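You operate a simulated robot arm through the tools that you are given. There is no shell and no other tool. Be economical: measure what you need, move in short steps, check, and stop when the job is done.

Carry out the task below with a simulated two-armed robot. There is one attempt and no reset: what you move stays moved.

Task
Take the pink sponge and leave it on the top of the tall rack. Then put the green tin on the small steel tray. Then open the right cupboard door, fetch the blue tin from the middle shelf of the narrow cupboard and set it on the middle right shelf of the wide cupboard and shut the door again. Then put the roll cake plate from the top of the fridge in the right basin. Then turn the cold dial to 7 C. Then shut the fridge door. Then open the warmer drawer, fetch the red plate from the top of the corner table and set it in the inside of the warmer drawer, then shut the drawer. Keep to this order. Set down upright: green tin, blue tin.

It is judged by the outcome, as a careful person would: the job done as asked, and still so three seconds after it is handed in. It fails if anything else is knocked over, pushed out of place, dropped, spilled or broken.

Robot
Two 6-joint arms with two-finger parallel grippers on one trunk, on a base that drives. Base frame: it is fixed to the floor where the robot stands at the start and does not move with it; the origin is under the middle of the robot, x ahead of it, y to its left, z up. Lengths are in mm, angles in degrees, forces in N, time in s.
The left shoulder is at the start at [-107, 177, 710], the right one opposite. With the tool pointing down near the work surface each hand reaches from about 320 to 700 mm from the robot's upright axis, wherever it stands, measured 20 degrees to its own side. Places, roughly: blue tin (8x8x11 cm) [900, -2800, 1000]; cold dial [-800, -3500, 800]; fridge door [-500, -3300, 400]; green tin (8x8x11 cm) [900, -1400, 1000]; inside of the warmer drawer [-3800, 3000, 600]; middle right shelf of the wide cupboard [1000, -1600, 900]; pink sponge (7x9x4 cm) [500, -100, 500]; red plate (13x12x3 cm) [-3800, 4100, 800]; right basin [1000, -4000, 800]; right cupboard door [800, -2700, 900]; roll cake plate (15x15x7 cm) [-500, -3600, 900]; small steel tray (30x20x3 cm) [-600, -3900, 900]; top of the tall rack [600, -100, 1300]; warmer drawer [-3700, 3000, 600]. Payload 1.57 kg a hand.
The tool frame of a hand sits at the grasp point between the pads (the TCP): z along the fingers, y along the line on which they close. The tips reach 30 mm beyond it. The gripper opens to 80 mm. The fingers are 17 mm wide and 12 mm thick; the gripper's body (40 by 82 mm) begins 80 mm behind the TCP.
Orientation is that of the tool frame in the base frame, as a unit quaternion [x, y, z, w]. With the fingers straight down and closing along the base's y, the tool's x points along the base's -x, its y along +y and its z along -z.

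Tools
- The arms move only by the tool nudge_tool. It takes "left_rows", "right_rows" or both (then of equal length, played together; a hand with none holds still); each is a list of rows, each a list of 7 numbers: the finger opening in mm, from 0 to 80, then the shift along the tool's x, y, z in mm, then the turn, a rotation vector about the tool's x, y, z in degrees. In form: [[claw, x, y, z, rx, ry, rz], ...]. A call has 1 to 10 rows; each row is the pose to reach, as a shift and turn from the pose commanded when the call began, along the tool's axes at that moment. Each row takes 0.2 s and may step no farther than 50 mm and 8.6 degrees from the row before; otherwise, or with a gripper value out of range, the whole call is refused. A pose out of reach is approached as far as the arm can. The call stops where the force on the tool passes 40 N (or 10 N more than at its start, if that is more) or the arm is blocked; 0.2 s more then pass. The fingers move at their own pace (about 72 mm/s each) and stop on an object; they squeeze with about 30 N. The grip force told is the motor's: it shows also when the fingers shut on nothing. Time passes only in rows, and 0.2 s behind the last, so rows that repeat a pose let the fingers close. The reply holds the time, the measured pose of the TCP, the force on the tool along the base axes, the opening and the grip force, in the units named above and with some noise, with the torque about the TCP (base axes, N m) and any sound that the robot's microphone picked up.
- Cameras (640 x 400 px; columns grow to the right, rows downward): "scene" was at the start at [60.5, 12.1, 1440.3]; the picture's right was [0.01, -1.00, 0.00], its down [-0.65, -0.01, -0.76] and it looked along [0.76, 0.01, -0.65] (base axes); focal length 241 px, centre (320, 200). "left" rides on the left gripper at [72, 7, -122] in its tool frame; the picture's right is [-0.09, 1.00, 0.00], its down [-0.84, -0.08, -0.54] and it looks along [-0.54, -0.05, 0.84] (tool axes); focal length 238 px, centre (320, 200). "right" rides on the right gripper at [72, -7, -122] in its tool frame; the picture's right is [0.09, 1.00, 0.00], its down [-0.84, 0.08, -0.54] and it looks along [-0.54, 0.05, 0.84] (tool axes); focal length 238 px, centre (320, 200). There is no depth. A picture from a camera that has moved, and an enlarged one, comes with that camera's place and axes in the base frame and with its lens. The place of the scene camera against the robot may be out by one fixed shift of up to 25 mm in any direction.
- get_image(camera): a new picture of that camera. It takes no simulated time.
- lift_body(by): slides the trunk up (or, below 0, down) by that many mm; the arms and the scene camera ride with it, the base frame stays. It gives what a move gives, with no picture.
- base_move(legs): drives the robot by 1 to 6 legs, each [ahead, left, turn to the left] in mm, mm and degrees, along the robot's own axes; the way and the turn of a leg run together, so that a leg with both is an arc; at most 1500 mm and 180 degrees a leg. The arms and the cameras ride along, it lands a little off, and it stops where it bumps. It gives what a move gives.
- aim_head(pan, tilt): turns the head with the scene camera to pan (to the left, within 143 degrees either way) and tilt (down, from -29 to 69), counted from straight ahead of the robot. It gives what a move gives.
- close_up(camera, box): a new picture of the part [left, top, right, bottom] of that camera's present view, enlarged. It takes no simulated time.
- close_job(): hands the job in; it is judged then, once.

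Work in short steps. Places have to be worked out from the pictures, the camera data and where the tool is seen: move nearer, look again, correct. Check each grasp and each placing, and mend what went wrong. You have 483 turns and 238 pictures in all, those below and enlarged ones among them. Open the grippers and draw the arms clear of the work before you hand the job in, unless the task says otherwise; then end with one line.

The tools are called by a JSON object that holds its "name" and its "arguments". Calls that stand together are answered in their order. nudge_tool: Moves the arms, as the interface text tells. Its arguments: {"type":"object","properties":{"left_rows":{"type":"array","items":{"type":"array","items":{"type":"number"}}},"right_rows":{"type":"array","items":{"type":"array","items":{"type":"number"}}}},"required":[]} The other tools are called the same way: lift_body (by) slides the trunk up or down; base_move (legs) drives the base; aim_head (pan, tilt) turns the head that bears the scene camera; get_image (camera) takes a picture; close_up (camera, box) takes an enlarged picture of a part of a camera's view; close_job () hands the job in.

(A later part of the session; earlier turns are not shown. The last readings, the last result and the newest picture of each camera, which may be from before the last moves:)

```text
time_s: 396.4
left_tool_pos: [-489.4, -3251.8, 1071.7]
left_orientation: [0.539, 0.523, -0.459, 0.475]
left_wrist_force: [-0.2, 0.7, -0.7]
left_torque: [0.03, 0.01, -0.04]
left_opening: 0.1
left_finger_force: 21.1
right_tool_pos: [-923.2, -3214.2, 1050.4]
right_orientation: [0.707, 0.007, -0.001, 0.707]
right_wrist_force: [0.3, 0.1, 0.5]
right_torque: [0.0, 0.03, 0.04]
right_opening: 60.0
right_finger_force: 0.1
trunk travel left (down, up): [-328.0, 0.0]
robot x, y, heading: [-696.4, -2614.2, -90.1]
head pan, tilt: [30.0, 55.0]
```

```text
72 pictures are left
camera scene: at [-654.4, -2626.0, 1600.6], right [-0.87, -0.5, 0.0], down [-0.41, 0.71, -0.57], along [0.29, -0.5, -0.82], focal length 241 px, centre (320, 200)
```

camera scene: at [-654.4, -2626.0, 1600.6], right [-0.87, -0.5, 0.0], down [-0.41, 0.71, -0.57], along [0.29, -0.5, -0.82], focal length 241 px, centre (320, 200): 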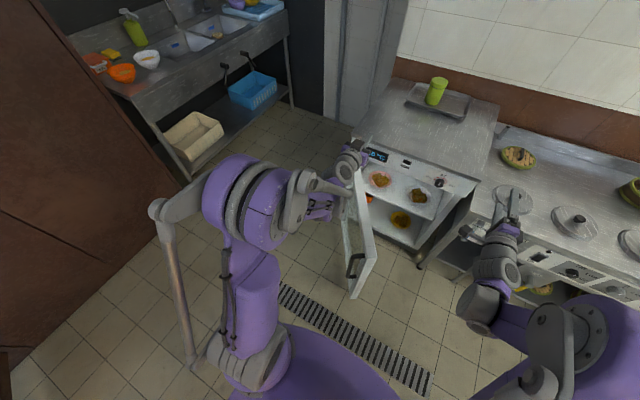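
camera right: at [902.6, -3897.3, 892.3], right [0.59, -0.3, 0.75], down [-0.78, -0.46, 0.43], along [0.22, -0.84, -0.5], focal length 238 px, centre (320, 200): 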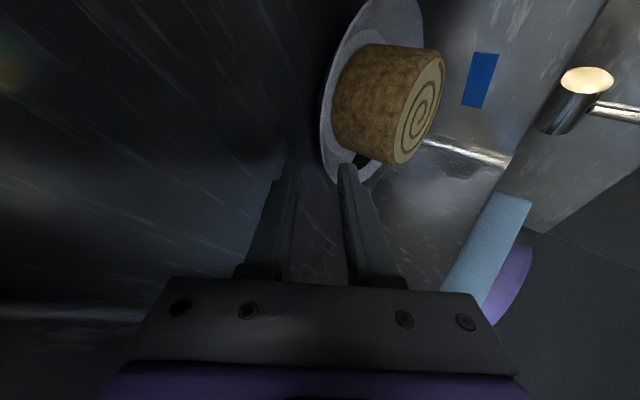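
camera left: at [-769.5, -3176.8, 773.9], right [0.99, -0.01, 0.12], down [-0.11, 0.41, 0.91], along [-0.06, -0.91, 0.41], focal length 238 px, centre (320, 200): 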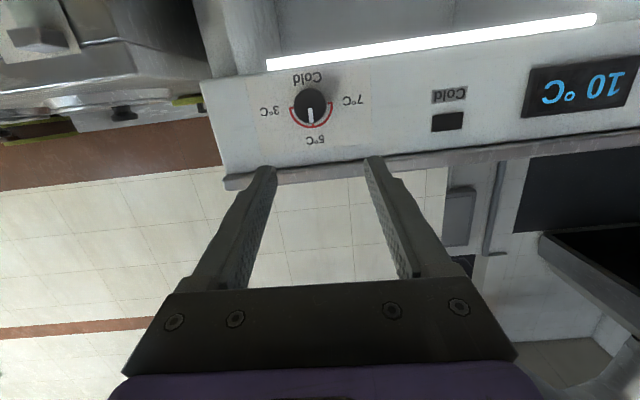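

Right hand is level and pointing at −y. Move it left 140 and down 262 to knob height, then advance the base 100.

{"name": "nudge_tool", "arguments": {"right_rows": [[60, 20, -37, 0, 0, 0, 0], [60, 40, -75, 0, 0, 0, 0], [60, 60, -112, 0, 0, 0, 0], [60, 80, -150, 0, 0, 0, 0], [60, 100, -187, 0, 0, 0, 0], [60, 120, -225, 0, 0, 0, 0], [60, 140, -262, 0, 0, 0, 0]]}}

{"name": "base_move", "arguments": {"legs": [[90, 0, 0]]}}

{"name": "get_image", "arguments": {"camera": "right"}}

```text
time_s: 398.0
left_tool_pos: [-489.8, -3251.5, 1070.8]
left_orientation: [0.539, 0.523, -0.459, 0.475]
left_wrist_force: [-0.5, -0.3, 0.8]
left_torque: [-0.02, -0.03, -0.02]
left_opening: 0.0
left_finger_force: 21.1
right_tool_pos: [-849.7, -3289.3, 859.8]
right_orientation: [0.71, 0.021, 0.013, 0.704]
right_wrist_force: [0.8, 0.2, -0.4]
right_torque: [0.04, -0.02, 0.02]
right_opening: 60.1
right_finger_force: 0.0
right hand out of reach, approached as far as the arm can: row 3, 4, 5, 6, 7
trunk travel left (down, up): [-328.0, 0.0]
robot x, y, heading: [-702.2, -2622.0, -90.2]
head pan, tilt: [30.0, 55.0]
```

```text
time_s: 399.1
left_tool_pos: [-488.3, -3337.9, 1069.8]
left_orientation: [0.539, 0.523, -0.459, 0.475]
left_wrist_force: [-0.1, 0.2, 0.1]
left_torque: [-0.02, 0.0, 0.0]
left_opening: 0.0
left_finger_force: 21.6
right_tool_pos: [-849.4, -3376.4, 858.4]
right_orientation: [0.71, 0.022, 0.014, 0.703]
right_wrist_force: [0.0, -0.3, -0.6]
right_torque: [-0.01, -0.03, 0.0]
right_opening: 60.1
right_finger_force: 0.0
trunk travel left (down, up): [-328.0, 0.0]
robot x, y, heading: [-700.5, -2704.1, -90.1]
head pan, tilt: [30.0, 55.0]
```

```text
71 pictures are left
camera right: at [-784.6, -3249.2, 853.0], right [0.1, 0.0, 0.99], down [-0.86, 0.5, 0.09], along [-0.5, -0.87, 0.05], focal length 238 px, centre (320, 200)
```

right: 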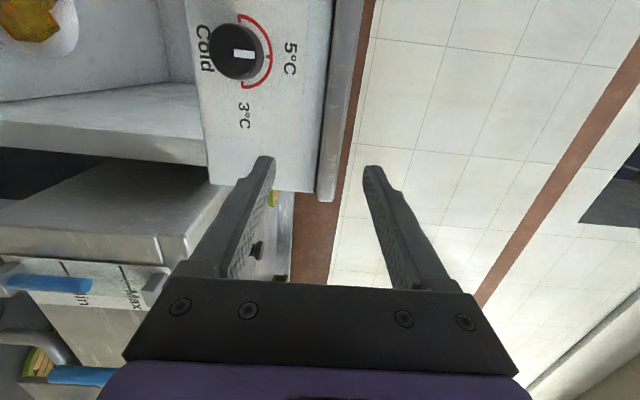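

Knob ≈(−784,−3450,791). Lower the trunk 100 mm to bring this height into reach, then align the hand with the knob.

{"name": "lift_body", "arguments": {"by": -100}}

{"name": "nudge_tool", "arguments": {"right_rows": [[60, 15, 10, -10, 0, 0, 0], [60, 35, 20, -10, 0, 0, 0], [60, 52, 28, -10, 0, 0, 0], [60, 66, 33, -10, 0, 0, 0], [60, 66, 33, -10, 0, 0, 0]]}}

{"name": "get_image", "arguments": {"camera": "right"}}

```text
time_s: 400.4
left_tool_pos: [-489.5, -3339.5, 971.7]
left_orientation: [0.539, 0.523, -0.459, 0.475]
left_wrist_force: [-0.4, 0.3, -0.1]
left_torque: [0.02, 0.0, -0.03]
left_opening: 0.0
left_finger_force: 21.5
right_tool_pos: [-851.6, -3359.8, 740.0]
right_orientation: [0.719, 0.025, 0.018, 0.695]
right_wrist_force: [0.1, -0.1, 0.2]
right_torque: [-0.01, -0.04, -0.01]
right_opening: 59.9
right_finger_force: 0.0
trunk travel left (down, up): [-228.0, 100.0]
robot x, y, heading: [-698.2, -2710.1, -89.7]
head pan, tilt: [30.0, 55.0]
```

```text
time_s: 401.6
left_tool_pos: [-489.8, -3339.0, 971.6]
left_orientation: [0.539, 0.523, -0.459, 0.474]
left_wrist_force: [-0.1, 0.2, 0.1]
left_torque: [-0.04, -0.01, -0.02]
left_opening: 0.0
left_finger_force: 21.7
right_tool_pos: [-819.8, -3348.3, 773.4]
right_orientation: [0.722, 0.039, 0.032, 0.69]
right_wrist_force: [0.1, -0.7, 0.0]
right_torque: [0.02, 0.0, 0.01]
right_opening: 60.1
right_finger_force: 0.0
right hand out of reach, approached as far as the arm can: row 1, 2, 3, 4, 5
trunk travel left (down, up): [-228.0, 100.0]
robot x, y, heading: [-700.8, -2709.6, -89.7]
head pan, tilt: [30.0, 55.0]
```

```text
70 pictures are left
camera right: at [-761.2, -3218.7, 771.8], right [0.1, -0.03, 0.99], down [-0.89, 0.45, 0.11], along [-0.45, -0.89, 0.02], focal length 238 px, centre (320, 200)
```

right: 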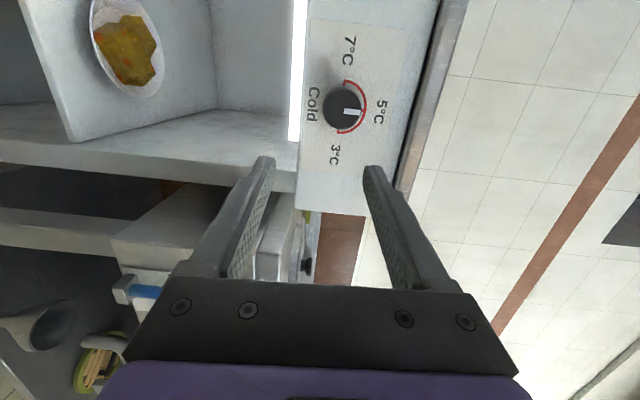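

Still limited with the hand rolled; unroll by 45° and retry the alignment.

{"name": "nudge_tool", "arguments": {"right_rows": [[60, 0, 0, 0, 0, 0, -8], [60, 0, 0, 0, 0, 0, -16], [60, 0, 0, 0, 0, 0, -24], [60, 0, 0, 0, 0, 0, -32], [60, 0, 0, 0, 0, 0, -40], [60, 0, 0, 0, 0, 0, -45]]}}

{"name": "nudge_tool", "arguments": {"right_rows": [[60, 10, -5, 0, 0, 0, 0], [60, 20, -8, 0, 0, 0, 0], [60, 30, -10, 0, 0, 0, 0]]}}

```text
time_s: 403.1
left_tool_pos: [-488.3, -3339.7, 972.0]
left_orientation: [0.539, 0.523, -0.459, 0.474]
left_wrist_force: [0.3, -0.1, -0.5]
left_torque: [0.05, -0.02, 0.01]
left_opening: 0.0
left_finger_force: 20.9
right_tool_pos: [-811.6, -3349.0, 762.4]
right_orientation: [0.665, 0.316, -0.215, 0.642]
right_wrist_force: [0.4, -0.2, 0.4]
right_torque: [0.02, 0.0, 0.0]
right_opening: 59.9
right_finger_force: 0.1
right hand out of reach, approached as far as the arm can: row 1, 2, 3, 4, 5, 6
trunk travel left (down, up): [-228.0, 100.0]
robot x, y, heading: [-702.6, -2707.3, -90.1]
head pan, tilt: [30.0, 55.0]
```

```text
time_s: 403.9
left_tool_pos: [-489.9, -3340.1, 972.2]
left_orientation: [0.539, 0.523, -0.459, 0.475]
left_wrist_force: [-0.2, 0.7, 0.2]
left_torque: [-0.01, -0.04, -0.01]
left_opening: 0.0
left_finger_force: 21.4
right_tool_pos: [-810.1, -3349.1, 744.3]
right_orientation: [0.649, 0.317, -0.231, 0.651]
right_wrist_force: [0.0, 0.1, 0.6]
right_torque: [0.02, 0.01, 0.01]
right_opening: 59.8
right_finger_force: 0.0
right hand out of reach, approached as far as the arm can: row 1, 2, 3
trunk travel left (down, up): [-228.0, 100.0]
robot x, y, heading: [-697.8, -2707.5, -90.1]
head pan, tilt: [30.0, 55.0]
```

The lateral offset is the limit; move the hand 94 mm right relative to the robot and shift the base 120 mm left instead.

{"name": "nudge_tool", "arguments": {"right_rows": [[60, -33, -12, -4, 0, 0, 0], [60, -66, -23, -8, 0, 0, 0], [60, -98, -35, -10, 0, 0, 0], [60, -98, -35, -10, 0, 0, 0]]}}

{"name": "base_move", "arguments": {"legs": [[0, 120, 0]]}}

{"name": "get_image", "arguments": {"camera": "right"}}

```text
time_s: 404.9
left_tool_pos: [-489.0, -3339.9, 971.2]
left_orientation: [0.539, 0.524, -0.459, 0.474]
left_wrist_force: [-0.5, -0.8, 0.2]
left_torque: [-0.02, 0.0, 0.0]
left_opening: 0.1
left_finger_force: 20.8
right_tool_pos: [-904.0, -3351.2, 789.9]
right_orientation: [0.65, 0.316, -0.229, 0.651]
right_wrist_force: [0.0, 0.6, -0.6]
right_torque: [-0.04, 0.05, -0.01]
right_opening: 59.9
right_finger_force: 0.0
trunk travel left (down, up): [-228.0, 100.0]
robot x, y, heading: [-697.5, -2706.5, -90.0]
head pan, tilt: [30.0, 55.0]
```

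```text
time_s: 406.5
left_tool_pos: [-371.1, -3338.5, 971.2]
left_orientation: [0.538, 0.524, -0.458, 0.475]
left_wrist_force: [-0.2, 0.0, -0.1]
left_torque: [-0.03, -0.04, -0.03]
left_opening: 0.0
left_finger_force: 21.1
right_tool_pos: [-786.7, -3351.5, 790.0]
right_orientation: [0.65, 0.317, -0.23, 0.651]
right_wrist_force: [0.5, -0.4, -0.1]
right_torque: [-0.03, -0.01, -0.02]
right_opening: 60.2
right_finger_force: 0.1
trunk travel left (down, up): [-228.0, 100.0]
robot x, y, heading: [-583.1, -2709.4, -90.1]
head pan, tilt: [30.0, 55.0]
```

```text
69 pictures are left
camera right: at [-755.9, -3221.5, 740.0], right [0.77, 0.06, 0.63], down [-0.59, 0.45, 0.67], along [-0.24, -0.89, 0.38], focal length 238 px, centre (320, 200)
```

right: 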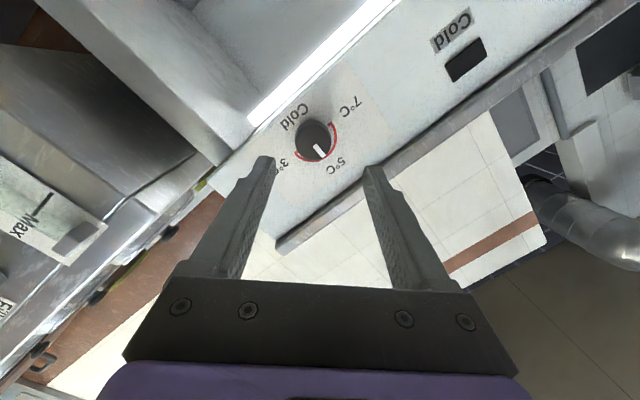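

Now aligned (knob ≈(−780,−3450,785)). Advance 72 mm and look.

{"name": "nudge_tool", "arguments": {"right_rows": [[60, 0, -1, 25, 0, 0, 0], [60, 0, -2, 50, 0, 0, 0], [60, 0, -2.5, 65, 0, 0, 0], [60, 0, -2.5, 72, 0, 0, 0]]}}

{"name": "get_image", "arguments": {"camera": "right"}}

```text
time_s: 407.5
left_tool_pos: [-370.6, -3338.7, 970.1]
left_orientation: [0.539, 0.523, -0.459, 0.475]
left_wrist_force: [0.0, 0.0, 0.6]
left_torque: [0.01, -0.01, 0.0]
left_opening: 0.1
left_finger_force: 21.3
right_tool_pos: [-778.5, -3422.1, 782.9]
right_orientation: [0.65, 0.317, -0.229, 0.652]
right_wrist_force: [-0.5, -0.6, 0.6]
right_torque: [0.02, 0.05, 0.0]
right_opening: 60.1
right_finger_force: 0.1
trunk travel left (down, up): [-228.0, 100.0]
robot x, y, heading: [-580.2, -2710.4, -89.8]
head pan, tilt: [30.0, 55.0]
```

```text
68 pictures are left
camera right: at [-748.9, -3292.7, 734.1], right [0.77, 0.06, 0.63], down [-0.59, 0.45, 0.67], along [-0.24, -0.89, 0.38], focal length 238 px, centre (320, 200)
```

right: 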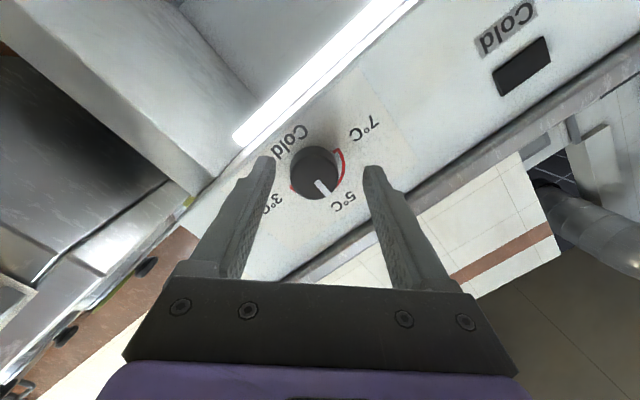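

Knob face ≈y −3452. Advance 14 mm more and close on it.

{"name": "nudge_tool", "arguments": {"right_rows": [[60, 0, 0, 7, 0, 0, 0], [60, 0, 0, 14, 0, 0, 0], [50, 0, 0, 14, 0, 0, 0], [38, 0, 0, 14, 0, 0, 0], [28, 0, 0, 14, 0, 0, 0], [20, 0, 0, 14, 0, 0, 0]]}}

{"name": "get_image", "arguments": {"camera": "right"}}

```text
time_s: 408.9
left_tool_pos: [-373.3, -3340.5, 970.9]
left_orientation: [0.54, 0.523, -0.458, 0.474]
left_wrist_force: [0.1, -0.5, -0.9]
left_torque: [0.01, 0.02, -0.06]
left_opening: 0.0
left_finger_force: 21.1
right_tool_pos: [-781.7, -3437.2, 782.4]
right_orientation: [0.652, 0.315, -0.231, 0.65]
right_wrist_force: [-11.1, 5.3, -18.8]
right_torque: [0.28, -0.16, -0.68]
right_opening: 36.0
right_finger_force: 28.8
trunk travel left (down, up): [-228.0, 100.0]
robot x, y, heading: [-582.9, -2705.9, -90.2]
head pan, tilt: [30.0, 55.0]
```

```text
67 pictures are left
camera right: at [-750.3, -3307.4, 732.6], right [0.77, 0.05, 0.63], down [-0.59, 0.45, 0.68], along [-0.25, -0.89, 0.38], focal length 238 px, centre (320, 200)
```

right: 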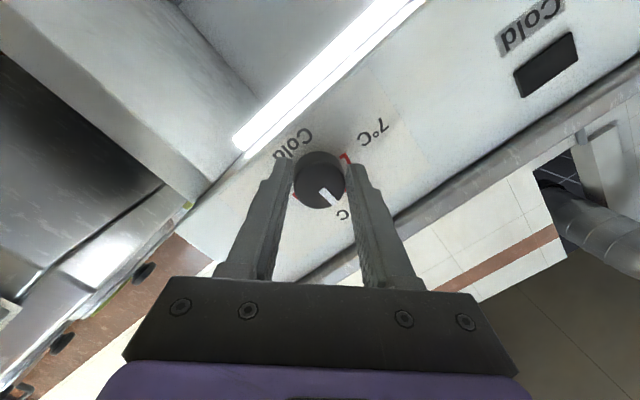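

Knob gripped (36 mm). Relieve 2 mm sideways and rotate counter-clockwise in steps.

{"name": "nudge_tool", "arguments": {"right_rows": [[20, 0, -2, 0, 0, 0, 0], [20, 0, -2, 0, 0, 0, -8], [20, 0, -2, 0, 0, 0, -16], [20, 0, -2, 0, 0, 0, -24], [20, 0, -2, 0, 0, 0, -32], [20, 0, -2, 0, 0, 0, -40], [20, 0, -2, 0, 0, 0, -45]]}}

{"name": "get_image", "arguments": {"camera": "right"}}

```text
time_s: 410.5
left_tool_pos: [-373.4, -3339.8, 972.2]
left_orientation: [0.54, 0.522, -0.459, 0.475]
left_wrist_force: [-0.9, -0.1, 0.2]
left_torque: [-0.02, -0.02, 0.0]
left_opening: 0.2
left_finger_force: 21.5
right_tool_pos: [-787.6, -3437.5, 780.4]
right_orientation: [0.483, 0.54, -0.463, 0.511]
right_wrist_force: [-29.4, 7.2, -12.6]
right_torque: [1.27, -0.17, -1.29]
right_opening: 36.2
right_finger_force: 43.3
trunk travel left (down, up): [-228.0, 100.0]
robot x, y, heading: [-584.5, -2708.7, -90.0]
head pan, tilt: [30.0, 55.0]
```

```text
66 pictures are left
camera right: at [-808.3, -3312.5, 715.4], right [0.99, 0.11, -0.1], down [0.03, 0.51, 0.86], along [0.14, -0.86, 0.5], focal length 238 px, centre (320, 200)
```

right: 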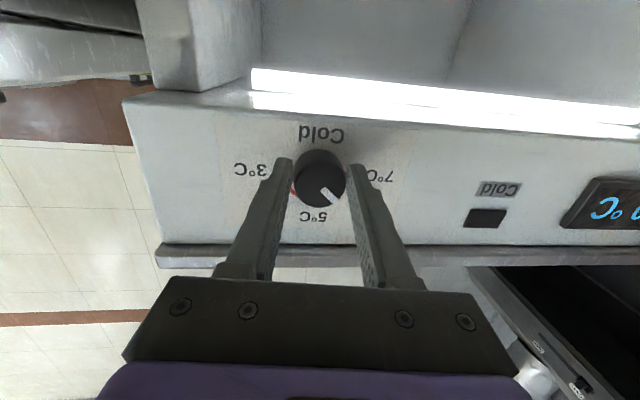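

Half-way (pointer between 5 and 7). Relax sideways 5 mm and rotate another 45°.

{"name": "nudge_tool", "arguments": {"right_rows": [[20, 0, -4, 0, 0, 0, 0], [20, 0, -5, 0, 0, 0, -8], [20, 0, -5, 0, 0, 0, -16], [20, 0, -5, 0, 0, 0, -24], [20, 0, -5, 0, 0, 0, -32], [20, 0, -5, 0, 0, 0, -40], [20, 0, -5, 0, 0, 0, -46]]}}

{"name": "get_image", "arguments": {"camera": "right"}}

```text
time_s: 412.1
left_tool_pos: [-373.2, -3339.5, 972.9]
left_orientation: [0.539, 0.522, -0.459, 0.475]
left_wrist_force: [-0.2, -0.1, 0.1]
left_torque: [0.0, 0.01, 0.02]
left_opening: 0.1
left_finger_force: 21.8
right_tool_pos: [-791.1, -3436.6, 785.5]
right_orientation: [0.232, 0.684, -0.627, 0.291]
right_wrist_force: [-32.7, -13.8, 25.1]
right_torque: [-0.53, -0.66, -1.5]
right_opening: 36.2
right_finger_force: 43.1
trunk travel left (down, up): [-228.0, 100.0]
robot x, y, heading: [-579.1, -2706.4, -90.3]
head pan, tilt: [30.0, 55.0]
```

```text
65 pictures are left
camera right: at [-861.9, -3319.1, 745.6], right [0.61, 0.1, -0.78], down [0.6, 0.59, 0.55], along [0.51, -0.8, 0.3], focal length 238 px, centre (320, 200)
```

right: 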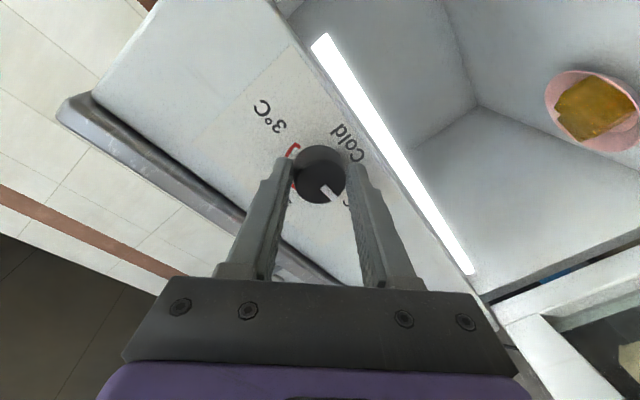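

Hand has turned 91°. Open, retreat along the tool axis and check the pointer.

{"name": "nudge_tool", "arguments": {"right_rows": [[36, 0, -4, 0, 0, 0, 0], [60, 0, -5, 0, 0, 0, 0], [60, 0, -5, 0, 0, 0, 0], [60, 0, -5, -30, 0, 0, 0], [60, 0, -5, -75, 0, 0, 0]]}}

{"name": "close_up", "arguments": {"camera": "right", "box": [240, 60, 400, 200]}}

```text
time_s: 413.3
left_tool_pos: [-372.2, -3339.2, 971.9]
left_orientation: [0.539, 0.524, -0.458, 0.475]
left_wrist_force: [1.0, -0.1, 0.0]
left_torque: [0.01, 0.01, 0.01]
left_opening: 0.0
left_finger_force: 21.7
right_tool_pos: [-797.2, -3362.9, 789.6]
right_orientation: [0.229, 0.686, -0.626, 0.293]
right_wrist_force: [0.3, 0.5, 0.3]
right_torque: [0.01, 0.05, 0.0]
right_opening: 60.0
right_finger_force: 0.0
trunk travel left (down, up): [-228.0, 100.0]
robot x, y, heading: [-581.4, -2706.6, -90.0]
head pan, tilt: [30.0, 55.0]
```

```text
2.86 times, centred on (320, 130) of right
camera zoom: at [-868.3, -3245.6, 751.1], right [0.61, 0.11, -0.78], down [0.6, 0.59, 0.55], along [0.52, -0.8, 0.3], focal length 681 px, centre (320, 400)
```

zoom: 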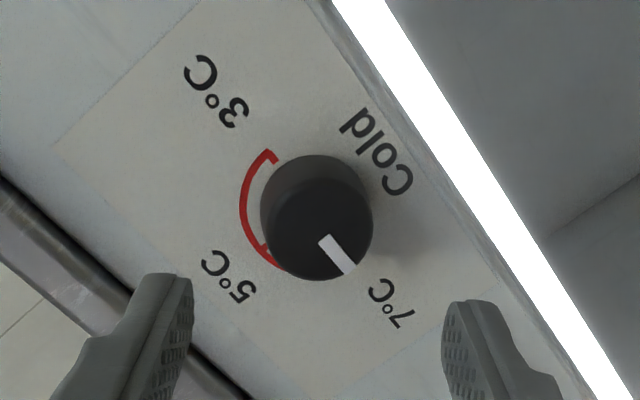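

Pointer is on 7 °C. Now the fridge door: retract and raise the right hand, shift left, and lower the trunk so the left hand can push the door from its outer side.

{"name": "nudge_tool", "arguments": {"right_rows": [[40, -24, -21, -26, 0, 0, 0], [20, -49, -43, -53, 0, 0, 0], [0, -73, -64, -79, 0, 0, 0], [0, -97, -85, -105, 0, 0, 0], [0, -122, -107, -132, 0, 0, 0], [0, -146, -128, -158, 0, 0, 0]]}}

{"name": "base_move", "arguments": {"legs": [[0, 110, 0]]}}

{"name": "lift_body", "arguments": {"by": -225}}

{"name": "aim_head", "arguments": {"pan": 10, "tilt": 45}}

{"name": "get_image", "arguments": {"camera": "scene"}}

```text
time_s: 414.7
left_tool_pos: [-370.9, -3338.4, 973.6]
left_orientation: [0.538, 0.523, -0.459, 0.475]
left_wrist_force: [0.1, 0.7, 0.3]
left_torque: [0.0, 0.01, 0.03]
left_opening: 0.1
left_finger_force: 21.6
right_tool_pos: [-796.7, -3209.6, 994.9]
right_orientation: [0.229, 0.685, -0.626, 0.292]
right_wrist_force: [0.3, 0.5, -0.2]
right_torque: [0.02, 0.0, 0.02]
right_opening: 0.0
right_finger_force: 21.4
trunk travel left (down, up): [-228.0, 100.0]
robot x, y, heading: [-581.0, -2709.0, -90.1]
head pan, tilt: [30.0, 55.0]
```

```text
time_s: 416.4
left_tool_pos: [-262.3, -3339.9, 971.5]
left_orientation: [0.539, 0.523, -0.459, 0.475]
left_wrist_force: [0.6, -0.8, 0.7]
left_torque: [-0.06, 0.0, -0.04]
left_opening: 0.0
left_finger_force: 21.2
right_tool_pos: [-686.3, -3212.3, 992.6]
right_orientation: [0.23, 0.686, -0.626, 0.292]
right_wrist_force: [-0.6, 0.2, -0.4]
right_torque: [0.03, -0.05, 0.01]
right_opening: 0.1
right_finger_force: 21.5
trunk travel left (down, up): [-228.0, 100.0]
robot x, y, heading: [-472.0, -2705.8, -90.1]
head pan, tilt: [30.0, 55.0]
```

```text
time_s: 418.8
left_tool_pos: [-261.5, -3340.3, 746.8]
left_orientation: [0.539, 0.523, -0.459, 0.475]
left_wrist_force: [-0.3, -0.7, 0.5]
left_torque: [-0.01, 0.02, 0.02]
left_opening: 0.0
left_finger_force: 21.2
right_tool_pos: [-686.6, -3211.4, 768.1]
right_orientation: [0.23, 0.685, -0.626, 0.292]
right_wrist_force: [-0.5, 0.6, -0.5]
right_torque: [0.01, -0.01, -0.02]
right_opening: 0.1
right_finger_force: 21.1
trunk travel left (down, up): [-3.0, 325.0]
robot x, y, heading: [-467.9, -2707.3, -89.9]
head pan, tilt: [30.0, 55.0]
```

```text
time_s: 419.6
left_tool_pos: [-261.8, -3339.3, 745.9]
left_orientation: [0.539, 0.524, -0.458, 0.475]
left_wrist_force: [-0.2, 0.5, -0.2]
left_torque: [-0.01, -0.01, -0.01]
left_opening: 0.1
left_finger_force: 21.2
right_tool_pos: [-686.3, -3212.6, 767.3]
right_orientation: [0.23, 0.685, -0.626, 0.292]
right_wrist_force: [-1.5, -0.5, 0.1]
right_torque: [-0.02, -0.01, 0.02]
right_opening: 0.0
right_finger_force: 21.4
trunk travel left (down, up): [-3.0, 325.0]
robot x, y, heading: [-472.4, -2708.1, -90.0]
head pan, tilt: [10.0, 45.0]
```

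```text
63 pictures are left
camera scene: at [-448.6, -2785.0, 1282.6], right [-0.98, -0.17, 0.0], down [-0.12, 0.7, -0.71], along [0.12, -0.7, -0.71], focal length 241 px, centre (320, 200)
```

scene: 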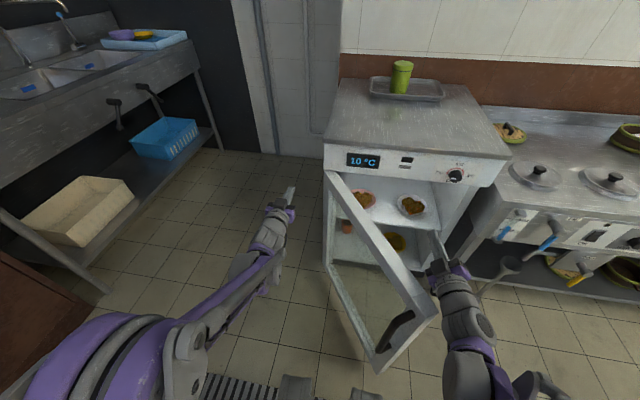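

Door top ≈718 and my left hand is on its outer side. Lower the left hand to z≈605, raise the right hand clear, back up 150.

{"name": "nudge_tool", "arguments": {"left_rows": [[0, 35, 0, 0, 0, 0, 0], [0, 70, 0, 0, 0, 0, 0], [0, 105, 0, 0, 0, 0, 0], [0, 140, 0, 0, 0, 0, 0]], "right_rows": [[0, -17, -18, -1, 0, 0, 0], [0, -35, -36, -2, 0, 0, 0], [0, -52, -54, -3, 0, 0, 0], [0, -70, -72, -4, 0, 0, 0]]}}

{"name": "base_move", "arguments": {"legs": [[-150, 0, 0], [0, -380, 0]]}}

{"name": "get_image", "arguments": {"camera": "scene"}}

```text
time_s: 420.6
left_tool_pos: [-258.6, -3323.7, 607.0]
left_orientation: [0.539, 0.523, -0.459, 0.474]
left_wrist_force: [0.0, -0.4, -0.2]
left_torque: [-0.02, 0.03, 0.02]
left_opening: 0.0
left_finger_force: 21.4
right_tool_pos: [-685.6, -3211.9, 868.4]
right_orientation: [0.23, 0.686, -0.626, 0.292]
right_wrist_force: [0.3, -1.3, 0.3]
right_torque: [-0.04, 0.03, 0.02]
right_opening: 0.0
right_finger_force: 20.8
trunk travel left (down, up): [-3.0, 325.0]
robot x, y, heading: [-468.0, -2708.1, -90.2]
head pan, tilt: [10.0, 45.0]
```

```text
time_s: 424.3
left_tool_pos: [-480.0, -3179.3, 604.0]
left_orientation: [0.539, 0.524, -0.461, 0.471]
left_wrist_force: [-0.5, 0.5, -0.6]
left_torque: [0.02, 0.0, 0.01]
left_opening: 0.0
left_finger_force: 21.7
right_tool_pos: [-908.5, -3064.1, 868.2]
right_orientation: [0.23, 0.687, -0.627, 0.287]
right_wrist_force: [-0.4, 0.8, -0.3]
right_torque: [0.01, -0.02, -0.02]
right_opening: 0.1
right_finger_force: 21.3
trunk travel left (down, up): [-3.0, 325.0]
robot x, y, heading: [-695.9, -2557.2, -90.3]
head pan, tilt: [10.0, 45.0]
stopped in leg 2: the robot was blocked; the commanded pose is now the measured one
```

```text
62 pictures are left
camera scene: at [-665.3, -2639.9, 1282.4], right [-0.99, -0.17, 0.01], down [-0.12, 0.7, -0.7], along [0.12, -0.7, -0.71], focal length 241 px, centre (320, 200)
```

scene: 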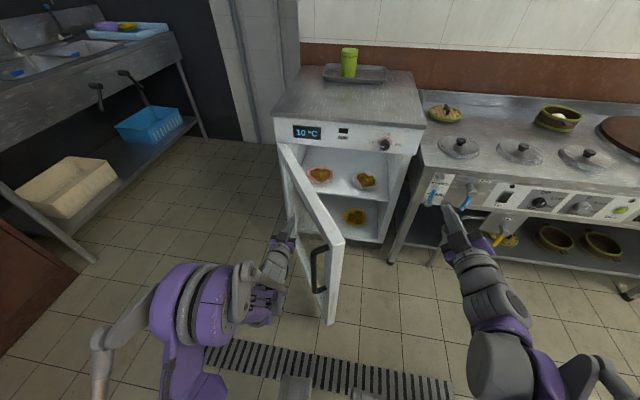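

Likely the right elbow met the machine behind. Driving ahead pushes the door's outer face toward closed and clears that; do it, then strafe right.

{"name": "base_move", "arguments": {"legs": [[150, 0, 0]]}}

{"name": "base_move", "arguments": {"legs": [[0, -200, 0]]}}

{"name": "get_image", "arguments": {"camera": "scene"}}

```text
time_s: 425.6
left_tool_pos: [-484.7, -3326.9, 606.6]
left_orientation: [0.539, 0.523, -0.459, 0.474]
left_wrist_force: [0.6, 0.2, -0.8]
left_torque: [0.02, 0.01, -0.01]
left_opening: 0.0
left_finger_force: 21.5
right_tool_pos: [-914.7, -3212.5, 868.9]
right_orientation: [0.232, 0.685, -0.626, 0.291]
right_wrist_force: [0.1, 1.0, 0.1]
right_torque: [0.03, 0.03, 0.0]
right_opening: 0.0
right_finger_force: 21.0
trunk travel left (down, up): [-3.0, 325.0]
robot x, y, heading: [-697.6, -2709.3, -90.4]
head pan, tilt: [10.0, 45.0]
```

```text
time_s: 428.0
left_tool_pos: [-687.2, -3326.0, 606.6]
left_orientation: [0.539, 0.523, -0.459, 0.475]
left_wrist_force: [-0.6, 0.7, -0.8]
left_torque: [0.0, -0.03, 0.02]
left_opening: 0.1
left_finger_force: 21.2
right_tool_pos: [-1116.7, -3212.7, 868.5]
right_orientation: [0.23, 0.685, -0.627, 0.291]
right_wrist_force: [0.5, 0.5, -0.8]
right_torque: [-0.01, 0.0, -0.01]
right_opening: 0.2
right_finger_force: 20.5
trunk travel left (down, up): [-3.0, 325.0]
robot x, y, heading: [-897.3, -2710.0, -90.1]
head pan, tilt: [10.0, 45.0]
```

```text
61 pictures are left
camera scene: at [-877.3, -2786.5, 1282.7], right [-0.99, -0.17, 0.0], down [-0.12, 0.7, -0.71], along [0.12, -0.7, -0.71], focal length 241 px, centre (320, 200)
```

scene: 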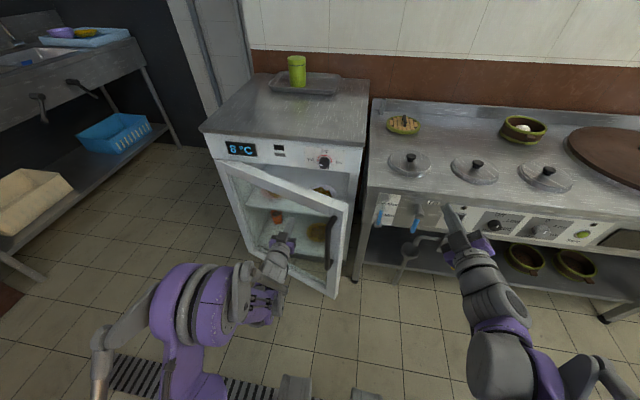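

Door is ≈25° open (display already 8 °C). Push ahead to shut it.

{"name": "base_move", "arguments": {"legs": [[90, 0, 0], [50, 0, 0]]}}

{"name": "get_image", "arguments": {"camera": "scene"}}

```text
time_s: 429.7
left_tool_pos: [-686.2, -3450.0, 607.9]
left_orientation: [0.54, 0.522, -0.46, 0.474]
left_wrist_force: [0.0, -0.2, -0.2]
left_torque: [-0.04, 0.0, 0.04]
left_opening: 0.0
left_finger_force: 21.2
right_tool_pos: [-1116.0, -3340.5, 869.4]
right_orientation: [0.23, 0.685, -0.626, 0.292]
right_wrist_force: [0.6, 0.1, 0.2]
right_torque: [-0.01, -0.02, 0.0]
right_opening: 0.0
right_finger_force: 21.1
trunk travel left (down, up): [-3.0, 325.0]
robot x, y, heading: [-898.1, -2840.7, -90.0]
head pan, tilt: [10.0, 45.0]
stopped in leg 2: the force on the tool passed its limit at 116 N (the readings are from after the stop); the commanded pose is now the measured one
```

```text
60 pictures are left
camera scene: at [-877.3, -2915.3, 1282.7], right [-0.99, -0.17, 0.0], down [-0.12, 0.7, -0.71], along [0.12, -0.7, -0.71], focal length 241 px, centre (320, 200)
```

scene: 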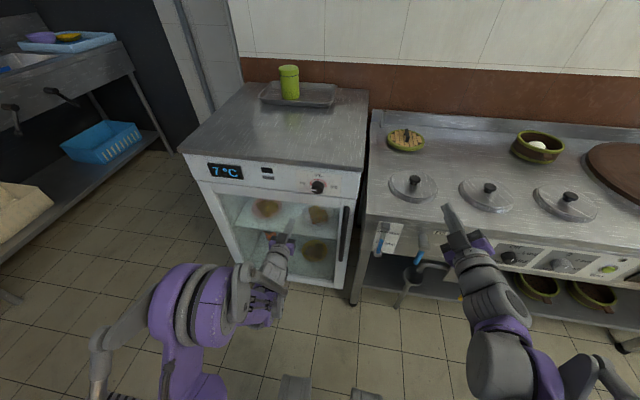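

The fridge is shut and reads 7 °C. Now travel to the warmer: back off, raise the trunk, go to open floor and look around.

{"name": "base_move", "arguments": {"legs": [[-160, 0, 0], [0, 450, 0], [0, 0, 180], [1300, 0, 0]]}}

{"name": "lift_body", "arguments": {"by": 180}}

{"name": "aim_head", "arguments": {"pan": 45, "tilt": 15}}

{"name": "get_image", "arguments": {"camera": "scene"}}

```text
time_s: 431.2
left_tool_pos: [-684.2, -3316.0, 605.4]
left_orientation: [0.54, 0.524, -0.458, 0.474]
left_wrist_force: [1.0, -0.1, -0.7]
left_torque: [0.03, 0.0, -0.02]
left_opening: 0.3
left_finger_force: 21.7
right_tool_pos: [-1112.9, -3209.3, 868.1]
right_orientation: [0.231, 0.687, -0.625, 0.292]
right_wrist_force: [0.1, -0.3, 0.0]
right_torque: [0.01, 0.01, -0.02]
right_opening: 0.0
right_finger_force: 21.1
trunk travel left (down, up): [-3.0, 325.0]
robot x, y, heading: [-894.5, -2704.1, -90.1]
head pan, tilt: [10.0, 45.0]
stopped in leg 1: the robot was blocked; the commanded pose is now the measured one
```

```text
time_s: 433.2
left_tool_pos: [-682.7, -3312.5, 786.2]
left_orientation: [0.538, 0.523, -0.458, 0.476]
left_wrist_force: [-0.5, -0.3, -0.3]
left_torque: [-0.01, -0.01, 0.04]
left_opening: 0.0
left_finger_force: 21.0
right_tool_pos: [-1112.8, -3204.6, 1049.4]
right_orientation: [0.23, 0.686, -0.626, 0.291]
right_wrist_force: [-0.3, -0.4, -0.8]
right_torque: [0.06, 0.0, -0.01]
right_opening: 0.2
right_finger_force: 21.6
trunk travel left (down, up): [-183.0, 145.0]
robot x, y, heading: [-896.9, -2699.0, -89.9]
head pan, tilt: [10.0, 45.0]
```

```text
time_s: 434.2
left_tool_pos: [-683.1, -3312.2, 786.8]
left_orientation: [0.539, 0.523, -0.458, 0.475]
left_wrist_force: [0.5, -0.5, 0.2]
left_torque: [-0.02, 0.0, 0.01]
left_opening: 0.2
left_finger_force: 21.4
right_tool_pos: [-1112.5, -3205.5, 1050.1]
right_orientation: [0.229, 0.686, -0.626, 0.292]
right_wrist_force: [-0.1, 0.5, 0.8]
right_torque: [-0.01, 0.03, 0.02]
right_opening: 0.0
right_finger_force: 21.5
trunk travel left (down, up): [-183.0, 145.0]
robot x, y, heading: [-897.2, -2701.1, -90.3]
head pan, tilt: [45.0, 15.0]
```

```text
59 pictures are left
camera scene: at [-823.1, -2717.4, 1512.6], right [-0.71, -0.71, 0.0], down [-0.18, 0.18, -0.97], along [0.68, -0.68, -0.26], focal length 241 px, centre (320, 200)
```

scene: 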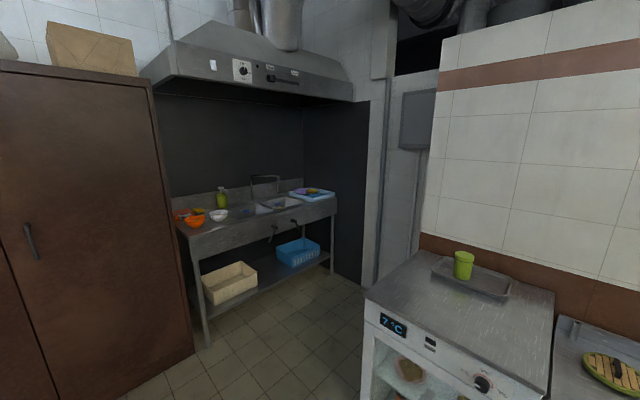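

Blocked behind (right elbow by the machine). Strafe left first, then turn and go.

{"name": "base_move", "arguments": {"legs": [[0, 480, 0], [-150, 0, 0], [0, 0, 180], [1000, 0, 0]]}}

{"name": "get_image", "arguments": {"camera": "scene"}}

```text
time_s: 452.2
left_tool_pos: [-684.2, -930.4, 785.4]
left_orientation: [-0.53, 0.532, 0.481, 0.452]
left_wrist_force: [-0.5, -0.4, -0.5]
left_torque: [-0.01, 0.02, -0.01]
left_opening: 0.1
left_finger_force: 21.0
right_tool_pos: [-251.0, -1026.7, 1050.3]
right_orientation: [0.688, -0.221, -0.301, -0.622]
right_wrist_force: [-0.2, 0.1, 0.7]
right_torque: [-0.02, -0.03, -0.02]
right_opening: 0.2
right_finger_force: 21.1
trunk travel left (down, up): [-183.0, 145.0]
robot x, y, heading: [-450.8, -1536.2, 91.9]
head pan, tilt: [45.0, 15.0]
```

```text
58 pictures are left
camera scene: at [-511.8, -1498.4, 1512.6], right [0.69, 0.73, 0.0], down [0.19, -0.18, -0.97], along [-0.7, 0.66, -0.26], focal length 241 px, centre (320, 200)
```

scene: 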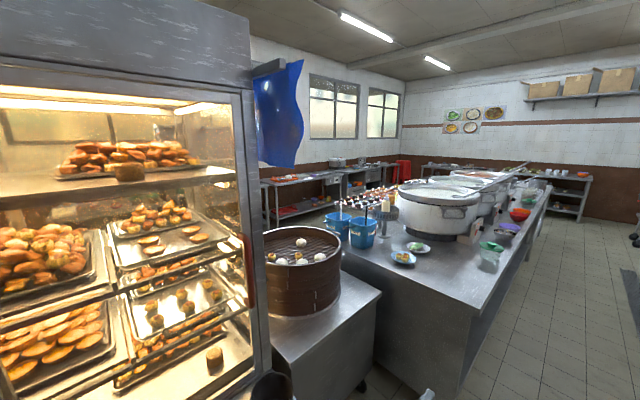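

The aisle runs along x≈−630…345. I'll face +x and strafe along it. Turn right 92° here, then tuck the hands.

{"name": "base_move", "arguments": {"legs": [[0, 0, -92]]}}

{"name": "nudge_tool", "arguments": {"left_rows": [[0, -25, 0, -35, 0, 4.2, 0], [0, -50, 0, -70, 0, 8.4, 0], [0, -75, 0, -105, 0, 12.6, 0], [0, -100, 0, -140, 0, 16.8, 0], [0, -125, 0, -175, 0, 21, 0], [0, -150, 0, -210, 0, 25, 0]], "right_rows": [[0, 0, 0, -8, 0, 0, 8], [0, 0, 0, -16, 0, 0, 16], [0, 0, 0, -24, 0, 0, 24], [0, 0, 0, -32, 0, 0, 32], [0, 0, 0, -40, 0, 0, 40], [0, 0, 0, -50, 0, 0, 45]]}}

{"name": "aim_head", "arguments": {"pan": 80, "tilt": 25}}

{"name": "get_image", "arguments": {"camera": "scene"}}

```text
time_s: 456.4
left_tool_pos: [156.7, -1318.7, 788.6]
left_orientation: [0.008, 0.751, 0.014, 0.66]
left_wrist_force: [0.2, -0.4, 0.2]
left_torque: [-0.02, 0.0, -0.02]
left_opening: 0.0
left_finger_force: 21.7
right_tool_pos: [52.0, -1748.2, 1049.1]
right_orientation: [-0.324, 0.646, -0.234, 0.65]
right_wrist_force: [0.7, -0.3, 0.9]
right_torque: [0.0, -0.01, 0.0]
right_opening: 0.0
right_finger_force: 21.4
trunk travel left (down, up): [-183.0, 145.0]
robot x, y, heading: [-452.0, -1534.5, 0.6]
head pan, tilt: [45.0, 15.0]
```

```text
time_s: 457.8
left_tool_pos: [-35.1, -1324.1, 964.6]
left_orientation: [0.004, 0.876, 0.016, 0.482]
left_wrist_force: [-1.2, 0.4, 0.2]
left_torque: [0.01, 0.01, -0.01]
left_opening: 0.0
left_finger_force: 21.4
right_tool_pos: [3.0, -1753.8, 1052.9]
right_orientation: [-0.052, 0.721, 0.034, 0.69]
right_wrist_force: [-0.3, -0.1, 0.2]
right_torque: [-0.02, -0.03, 0.03]
right_opening: 0.0
right_finger_force: 20.9
trunk travel left (down, up): [-183.0, 145.0]
robot x, y, heading: [-451.8, -1537.1, 0.9]
head pan, tilt: [45.0, 15.0]
```

```text
time_s: 458.8
left_tool_pos: [-34.9, -1322.7, 964.9]
left_orientation: [0.005, 0.876, 0.015, 0.482]
left_wrist_force: [-0.3, -0.5, 0.5]
left_torque: [-0.02, 0.01, 0.04]
left_opening: 0.0
left_finger_force: 21.0
right_tool_pos: [4.4, -1752.7, 1052.7]
right_orientation: [-0.054, 0.721, 0.033, 0.69]
right_wrist_force: [-0.6, -0.4, 0.9]
right_torque: [0.01, -0.02, 0.0]
right_opening: 0.1
right_finger_force: 21.4
trunk travel left (down, up): [-183.0, 145.0]
robot x, y, heading: [-455.6, -1536.7, 0.6]
head pan, tilt: [80.0, 25.0]
```

```text
57 pictures are left
camera scene: at [-466.9, -1435.2, 1496.4], right [0.99, -0.17, 0.0], down [-0.07, -0.42, -0.91], along [0.15, 0.89, -0.42], focal length 241 px, centre (320, 200)
```

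scene: 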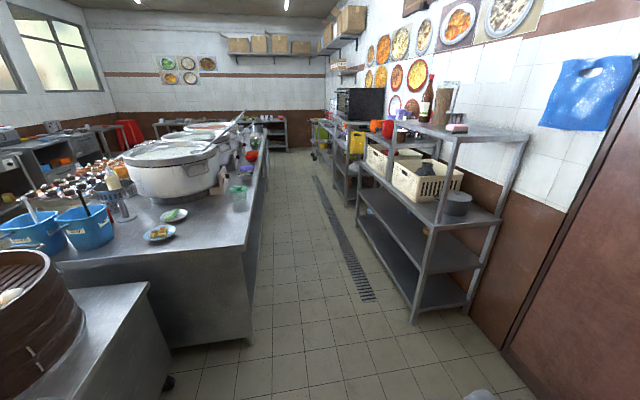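

The aisle is clear. Move to x≈−230 and strafe 1500 along +y.

{"name": "base_move", "arguments": {"legs": [[0, 400, -0.6], [210, 0, 0], [0, 1300, 0]]}}

{"name": "get_image", "arguments": {"camera": "scene"}}

```text
time_s: 475.7
left_tool_pos: [167.1, 412.8, 964.8]
left_orientation: [0.004, 0.876, 0.016, 0.482]
left_wrist_force: [0.5, 0.0, -0.1]
left_torque: [0.01, 0.02, 0.04]
left_opening: 0.0
left_finger_force: 21.3
right_tool_pos: [205.3, -18.6, 1051.9]
right_orientation: [-0.054, 0.721, 0.034, 0.69]
right_wrist_force: [-0.1, 0.6, -0.3]
right_torque: [-0.01, -0.03, 0.02]
right_opening: 0.0
right_finger_force: 21.3
trunk travel left (down, up): [-183.0, 145.0]
robot x, y, heading: [-250.1, 198.6, 0.3]
head pan, tilt: [80.0, 25.0]
```

```text
56 pictures are left
camera scene: at [-265.9, 300.9, 1496.4], right [0.99, -0.17, 0.0], down [-0.07, -0.42, -0.91], along [0.15, 0.89, -0.42], focal length 241 px, centre (320, 200)
```

scene: 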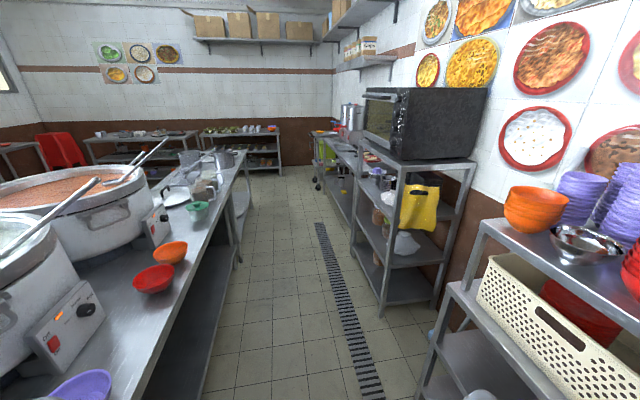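

Continue strafing 2500 further.

{"name": "base_move", "arguments": {"legs": [[0, 1400, 0], [0, 1200, 0]]}}

{"name": "aim_head", "arguments": {"pan": 125, "tilt": 20}}

{"name": "get_image", "arguments": {"camera": "scene"}}

```text
time_s: 498.6
left_tool_pos: [148.6, 3024.9, 963.9]
left_orientation: [0.002, 0.876, 0.017, 0.482]
left_wrist_force: [0.1, -0.1, -0.2]
left_torque: [0.01, 0.01, 0.04]
left_opening: 0.2
left_finger_force: 21.0
right_tool_pos: [188.4, 2592.8, 1052.8]
right_orientation: [-0.055, 0.721, 0.035, 0.69]
right_wrist_force: [0.7, -0.2, 0.9]
right_torque: [0.03, 0.02, -0.02]
right_opening: 0.2
right_finger_force: 21.0
trunk travel left (down, up): [-183.0, 145.0]
robot x, y, heading: [-270.0, 2807.3, 0.8]
head pan, tilt: [80.0, 25.0]
```

```text
time_s: 499.7
left_tool_pos: [147.2, 3024.2, 965.1]
left_orientation: [0.002, 0.876, 0.017, 0.482]
left_wrist_force: [0.0, 0.4, 0.2]
left_torque: [0.02, -0.01, -0.03]
left_opening: 0.3
left_finger_force: 21.4
right_tool_pos: [188.5, 2594.4, 1052.9]
right_orientation: [-0.055, 0.721, 0.035, 0.69]
right_wrist_force: [-0.6, 0.1, -0.8]
right_torque: [-0.03, 0.03, -0.05]
right_opening: 0.1
right_finger_force: 21.4
trunk travel left (down, up): [-183.0, 145.0]
robot x, y, heading: [-271.2, 2814.1, 0.8]
head pan, tilt: [125.0, 20.0]
```

```text
55 pictures are left
camera scene: at [-353.5, 2894.2, 1504.5], right [0.81, 0.58, 0.0], down [0.2, -0.28, -0.94], along [-0.55, 0.76, -0.34], focal length 241 px, centre (320, 200)
```

scene: 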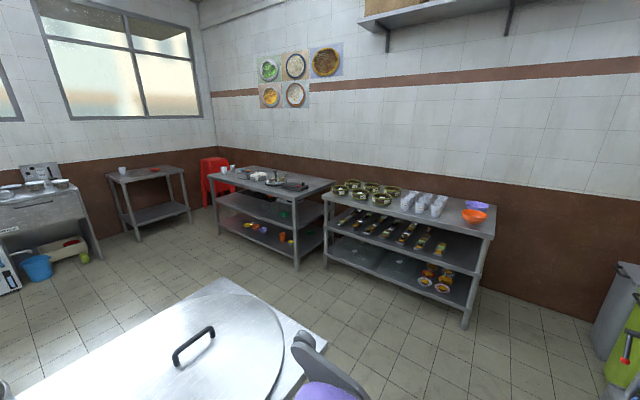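

The warmer is along the window wall, beyond the counter's end (y≈3330); the corner table with the red plate is visible. Continue to y≈3850, turn to face +y and strafe left.

{"name": "base_move", "arguments": {"legs": [[0, 1040, -0.8], [0, 0, 90], [0, 1400, 0]]}}

{"name": "aim_head", "arguments": {"pan": 90, "tilt": 20}}

{"name": "get_image", "arguments": {"camera": "scene"}}

```text
time_s: 525.0
left_tool_pos: [-1888.8, 4310.3, 965.1]
left_orientation: [-0.604, 0.634, 0.346, 0.337]
left_wrist_force: [-0.3, 0.5, 0.3]
left_torque: [-0.03, 0.03, 0.0]
left_opening: 0.0
left_finger_force: 21.5
right_tool_pos: [-1456.0, 4331.4, 1050.7]
right_orientation: [0.538, -0.483, -0.502, -0.474]
right_wrist_force: [0.8, -0.8, 0.7]
right_torque: [-0.01, -0.01, -0.03]
right_opening: 0.0
right_finger_force: 21.3
trunk travel left (down, up): [-183.0, 145.0]
robot x, y, heading: [-1693.0, 3879.4, 88.5]
head pan, tilt: [125.0, 20.0]
```

```text
time_s: 526.0
left_tool_pos: [-1888.4, 4309.3, 964.4]
left_orientation: [-0.604, 0.634, 0.346, 0.336]
left_wrist_force: [1.1, 0.4, 0.3]
left_torque: [0.02, 0.01, 0.0]
left_opening: 0.2
left_finger_force: 21.8
right_tool_pos: [-1457.2, 4331.9, 1053.2]
right_orientation: [0.538, -0.483, -0.502, -0.474]
right_wrist_force: [-1.0, -0.5, 0.4]
right_torque: [-0.03, -0.03, 0.03]
right_opening: 0.0
right_finger_force: 21.4
trunk travel left (down, up): [-183.0, 145.0]
robot x, y, heading: [-1694.4, 3882.9, 88.2]
head pan, tilt: [90.0, 20.0]
```

```text
54 pictures are left
camera scene: at [-1776.2, 3860.0, 1504.5], right [0.03, 1.0, 0.0], down [0.34, -0.01, -0.94], along [-0.94, 0.03, -0.34], focal length 241 px, centre (320, 200)
```

scene: 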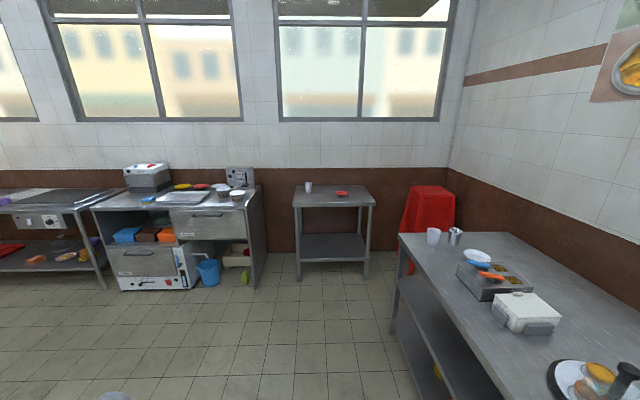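

The drawer under the warmer table (≈(−3620,2975,660)) and the red plate on the corner table are visible. Enlarge both.

{"name": "close_up", "arguments": {"camera": "scene", "box": [110, 150, 390, 300]}}

```text
2.29 times, centred on (250, 225) of scene
camera zoom: at [-1776.2, 3860.0, 1504.5], right [0.03, 1.0, 0.0], down [0.34, -0.01, -0.94], along [-0.94, 0.03, -0.34], focal length 550 px, centre (480, 143)
```

zoom: 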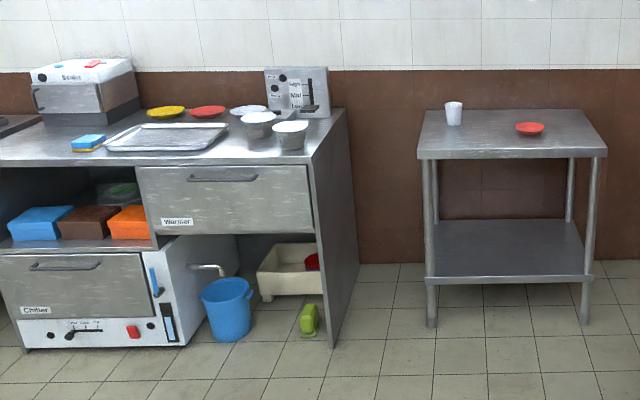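

That is the "Warmer" drawer: front x≈−3583, y 2700–3316, bar handle at ≈(−3550,3012,728). Turn to face −x, approach, and give the right hand the 37°/rolled pose used for the plate.

{"name": "base_move", "arguments": {"legs": [[0, 0, 91.8], [900, 0, 0], [0, 1080, 0]]}}

{"name": "nudge_tool", "arguments": {"right_rows": [[30, 0, 0, 0, 0, 7, 0], [30, 0, 0, 0, 0, 14, 0], [30, 0, 0, 0, 0, 21, 0], [30, 0, 0, 0, 0, 28, 0], [30, 0, 0, 0, 0, 34, 0]]}}

{"name": "nudge_tool", "arguments": {"right_rows": [[40, 0, 0, 0, 0, 0, 8.5], [40, 0, 0, 0, 0, 0, 17], [40, 0, 0, 0, 0, 0, 25.5], [40, 0, 0, 0, 0, 0, 34], [40, 0, 0, 0, 0, 0, 42.5], [40, 0, 0, 0, 0, 0, 51], [40, 0, 0, 0, 0, 0, 59.5], [40, 0, 0, 0, 0, 0, 68], [40, 0, 0, 0, 0, 0, 76.5], [40, 0, 0, 0, 0, 0, 85]]}}

{"name": "aim_head", "arguments": {"pan": 0, "tilt": 35}}

{"name": "get_image", "arguments": {"camera": "scene"}}

```text
time_s: 544.1
left_tool_pos: [-3014.2, 2577.2, 963.9]
left_orientation: [0.876, -0.013, -0.482, 0.011]
left_wrist_force: [0.5, 0.4, 0.8]
left_torque: [0.0, 0.0, -0.04]
left_opening: 0.0
left_finger_force: 21.0
right_tool_pos: [-3045.0, 3007.9, 1052.4]
right_orientation: [0.722, 0.046, -0.69, 0.026]
right_wrist_force: [0.0, 0.6, 0.4]
right_torque: [-0.01, 0.03, -0.01]
right_opening: 0.0
right_finger_force: 21.5
trunk travel left (down, up): [-183.0, 145.0]
robot x, y, heading: [-2593.1, 2785.9, 179.4]
head pan, tilt: [90.0, 20.0]
```

```text
time_s: 545.3
left_tool_pos: [-3014.5, 2576.9, 964.6]
left_orientation: [0.876, -0.013, -0.482, 0.011]
left_wrist_force: [0.0, 0.5, 0.5]
left_torque: [0.0, 0.01, -0.01]
left_opening: 0.0
left_finger_force: 21.7
right_tool_pos: [-3045.5, 3008.6, 1052.5]
right_orientation: [0.892, 0.051, -0.449, 0.011]
right_wrist_force: [-0.7, -0.5, -0.8]
right_torque: [0.01, -0.01, -0.01]
right_opening: 30.1
right_finger_force: 0.1
trunk travel left (down, up): [-183.0, 145.0]
robot x, y, heading: [-2591.8, 2783.3, 179.4]
head pan, tilt: [90.0, 20.0]
```

```text
time_s: 547.5
left_tool_pos: [-3013.7, 2576.0, 964.7]
left_orientation: [0.876, -0.014, -0.482, 0.011]
left_wrist_force: [1.3, -0.9, 0.4]
left_torque: [-0.01, -0.01, 0.0]
left_opening: 0.2
left_finger_force: 21.3
right_tool_pos: [-3045.5, 3008.2, 1051.8]
right_orientation: [0.692, -0.565, -0.323, 0.313]
right_wrist_force: [0.1, -0.6, 0.1]
right_torque: [-0.02, -0.01, 0.0]
right_opening: 39.9
right_finger_force: 0.0
trunk travel left (down, up): [-183.0, 145.0]
robot x, y, heading: [-2588.6, 2786.7, 179.4]
head pan, tilt: [90.0, 20.0]
```

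```text
time_s: 549.2
left_tool_pos: [-3014.4, 2575.7, 965.0]
left_orientation: [0.876, -0.013, -0.482, 0.011]
left_wrist_force: [0.3, 0.4, -0.3]
left_torque: [0.0, 0.0, 0.02]
left_opening: 0.0
left_finger_force: 21.7
right_tool_pos: [-3044.5, 3007.7, 1051.2]
right_orientation: [0.693, -0.564, -0.323, 0.313]
right_wrist_force: [-0.5, 0.0, -0.9]
right_torque: [-0.01, 0.01, 0.0]
right_opening: 39.9
right_finger_force: 0.0
trunk travel left (down, up): [-183.0, 145.0]
robot x, y, heading: [-2592.9, 2783.4, 179.5]
head pan, tilt: [0.0, 35.0]
```

```text
52 pictures are left
camera scene: at [-2633.6, 2794.7, 1480.6], right [0.01, 1.0, 0.0], down [0.57, -0.01, -0.82], along [-0.82, 0.01, -0.57], focal length 241 px, centre (320, 200)
```

scene: 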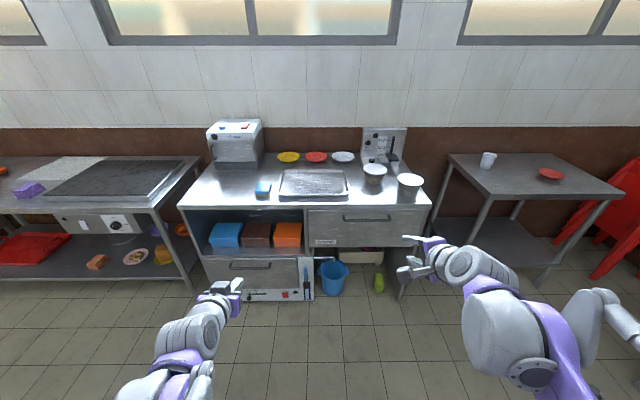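

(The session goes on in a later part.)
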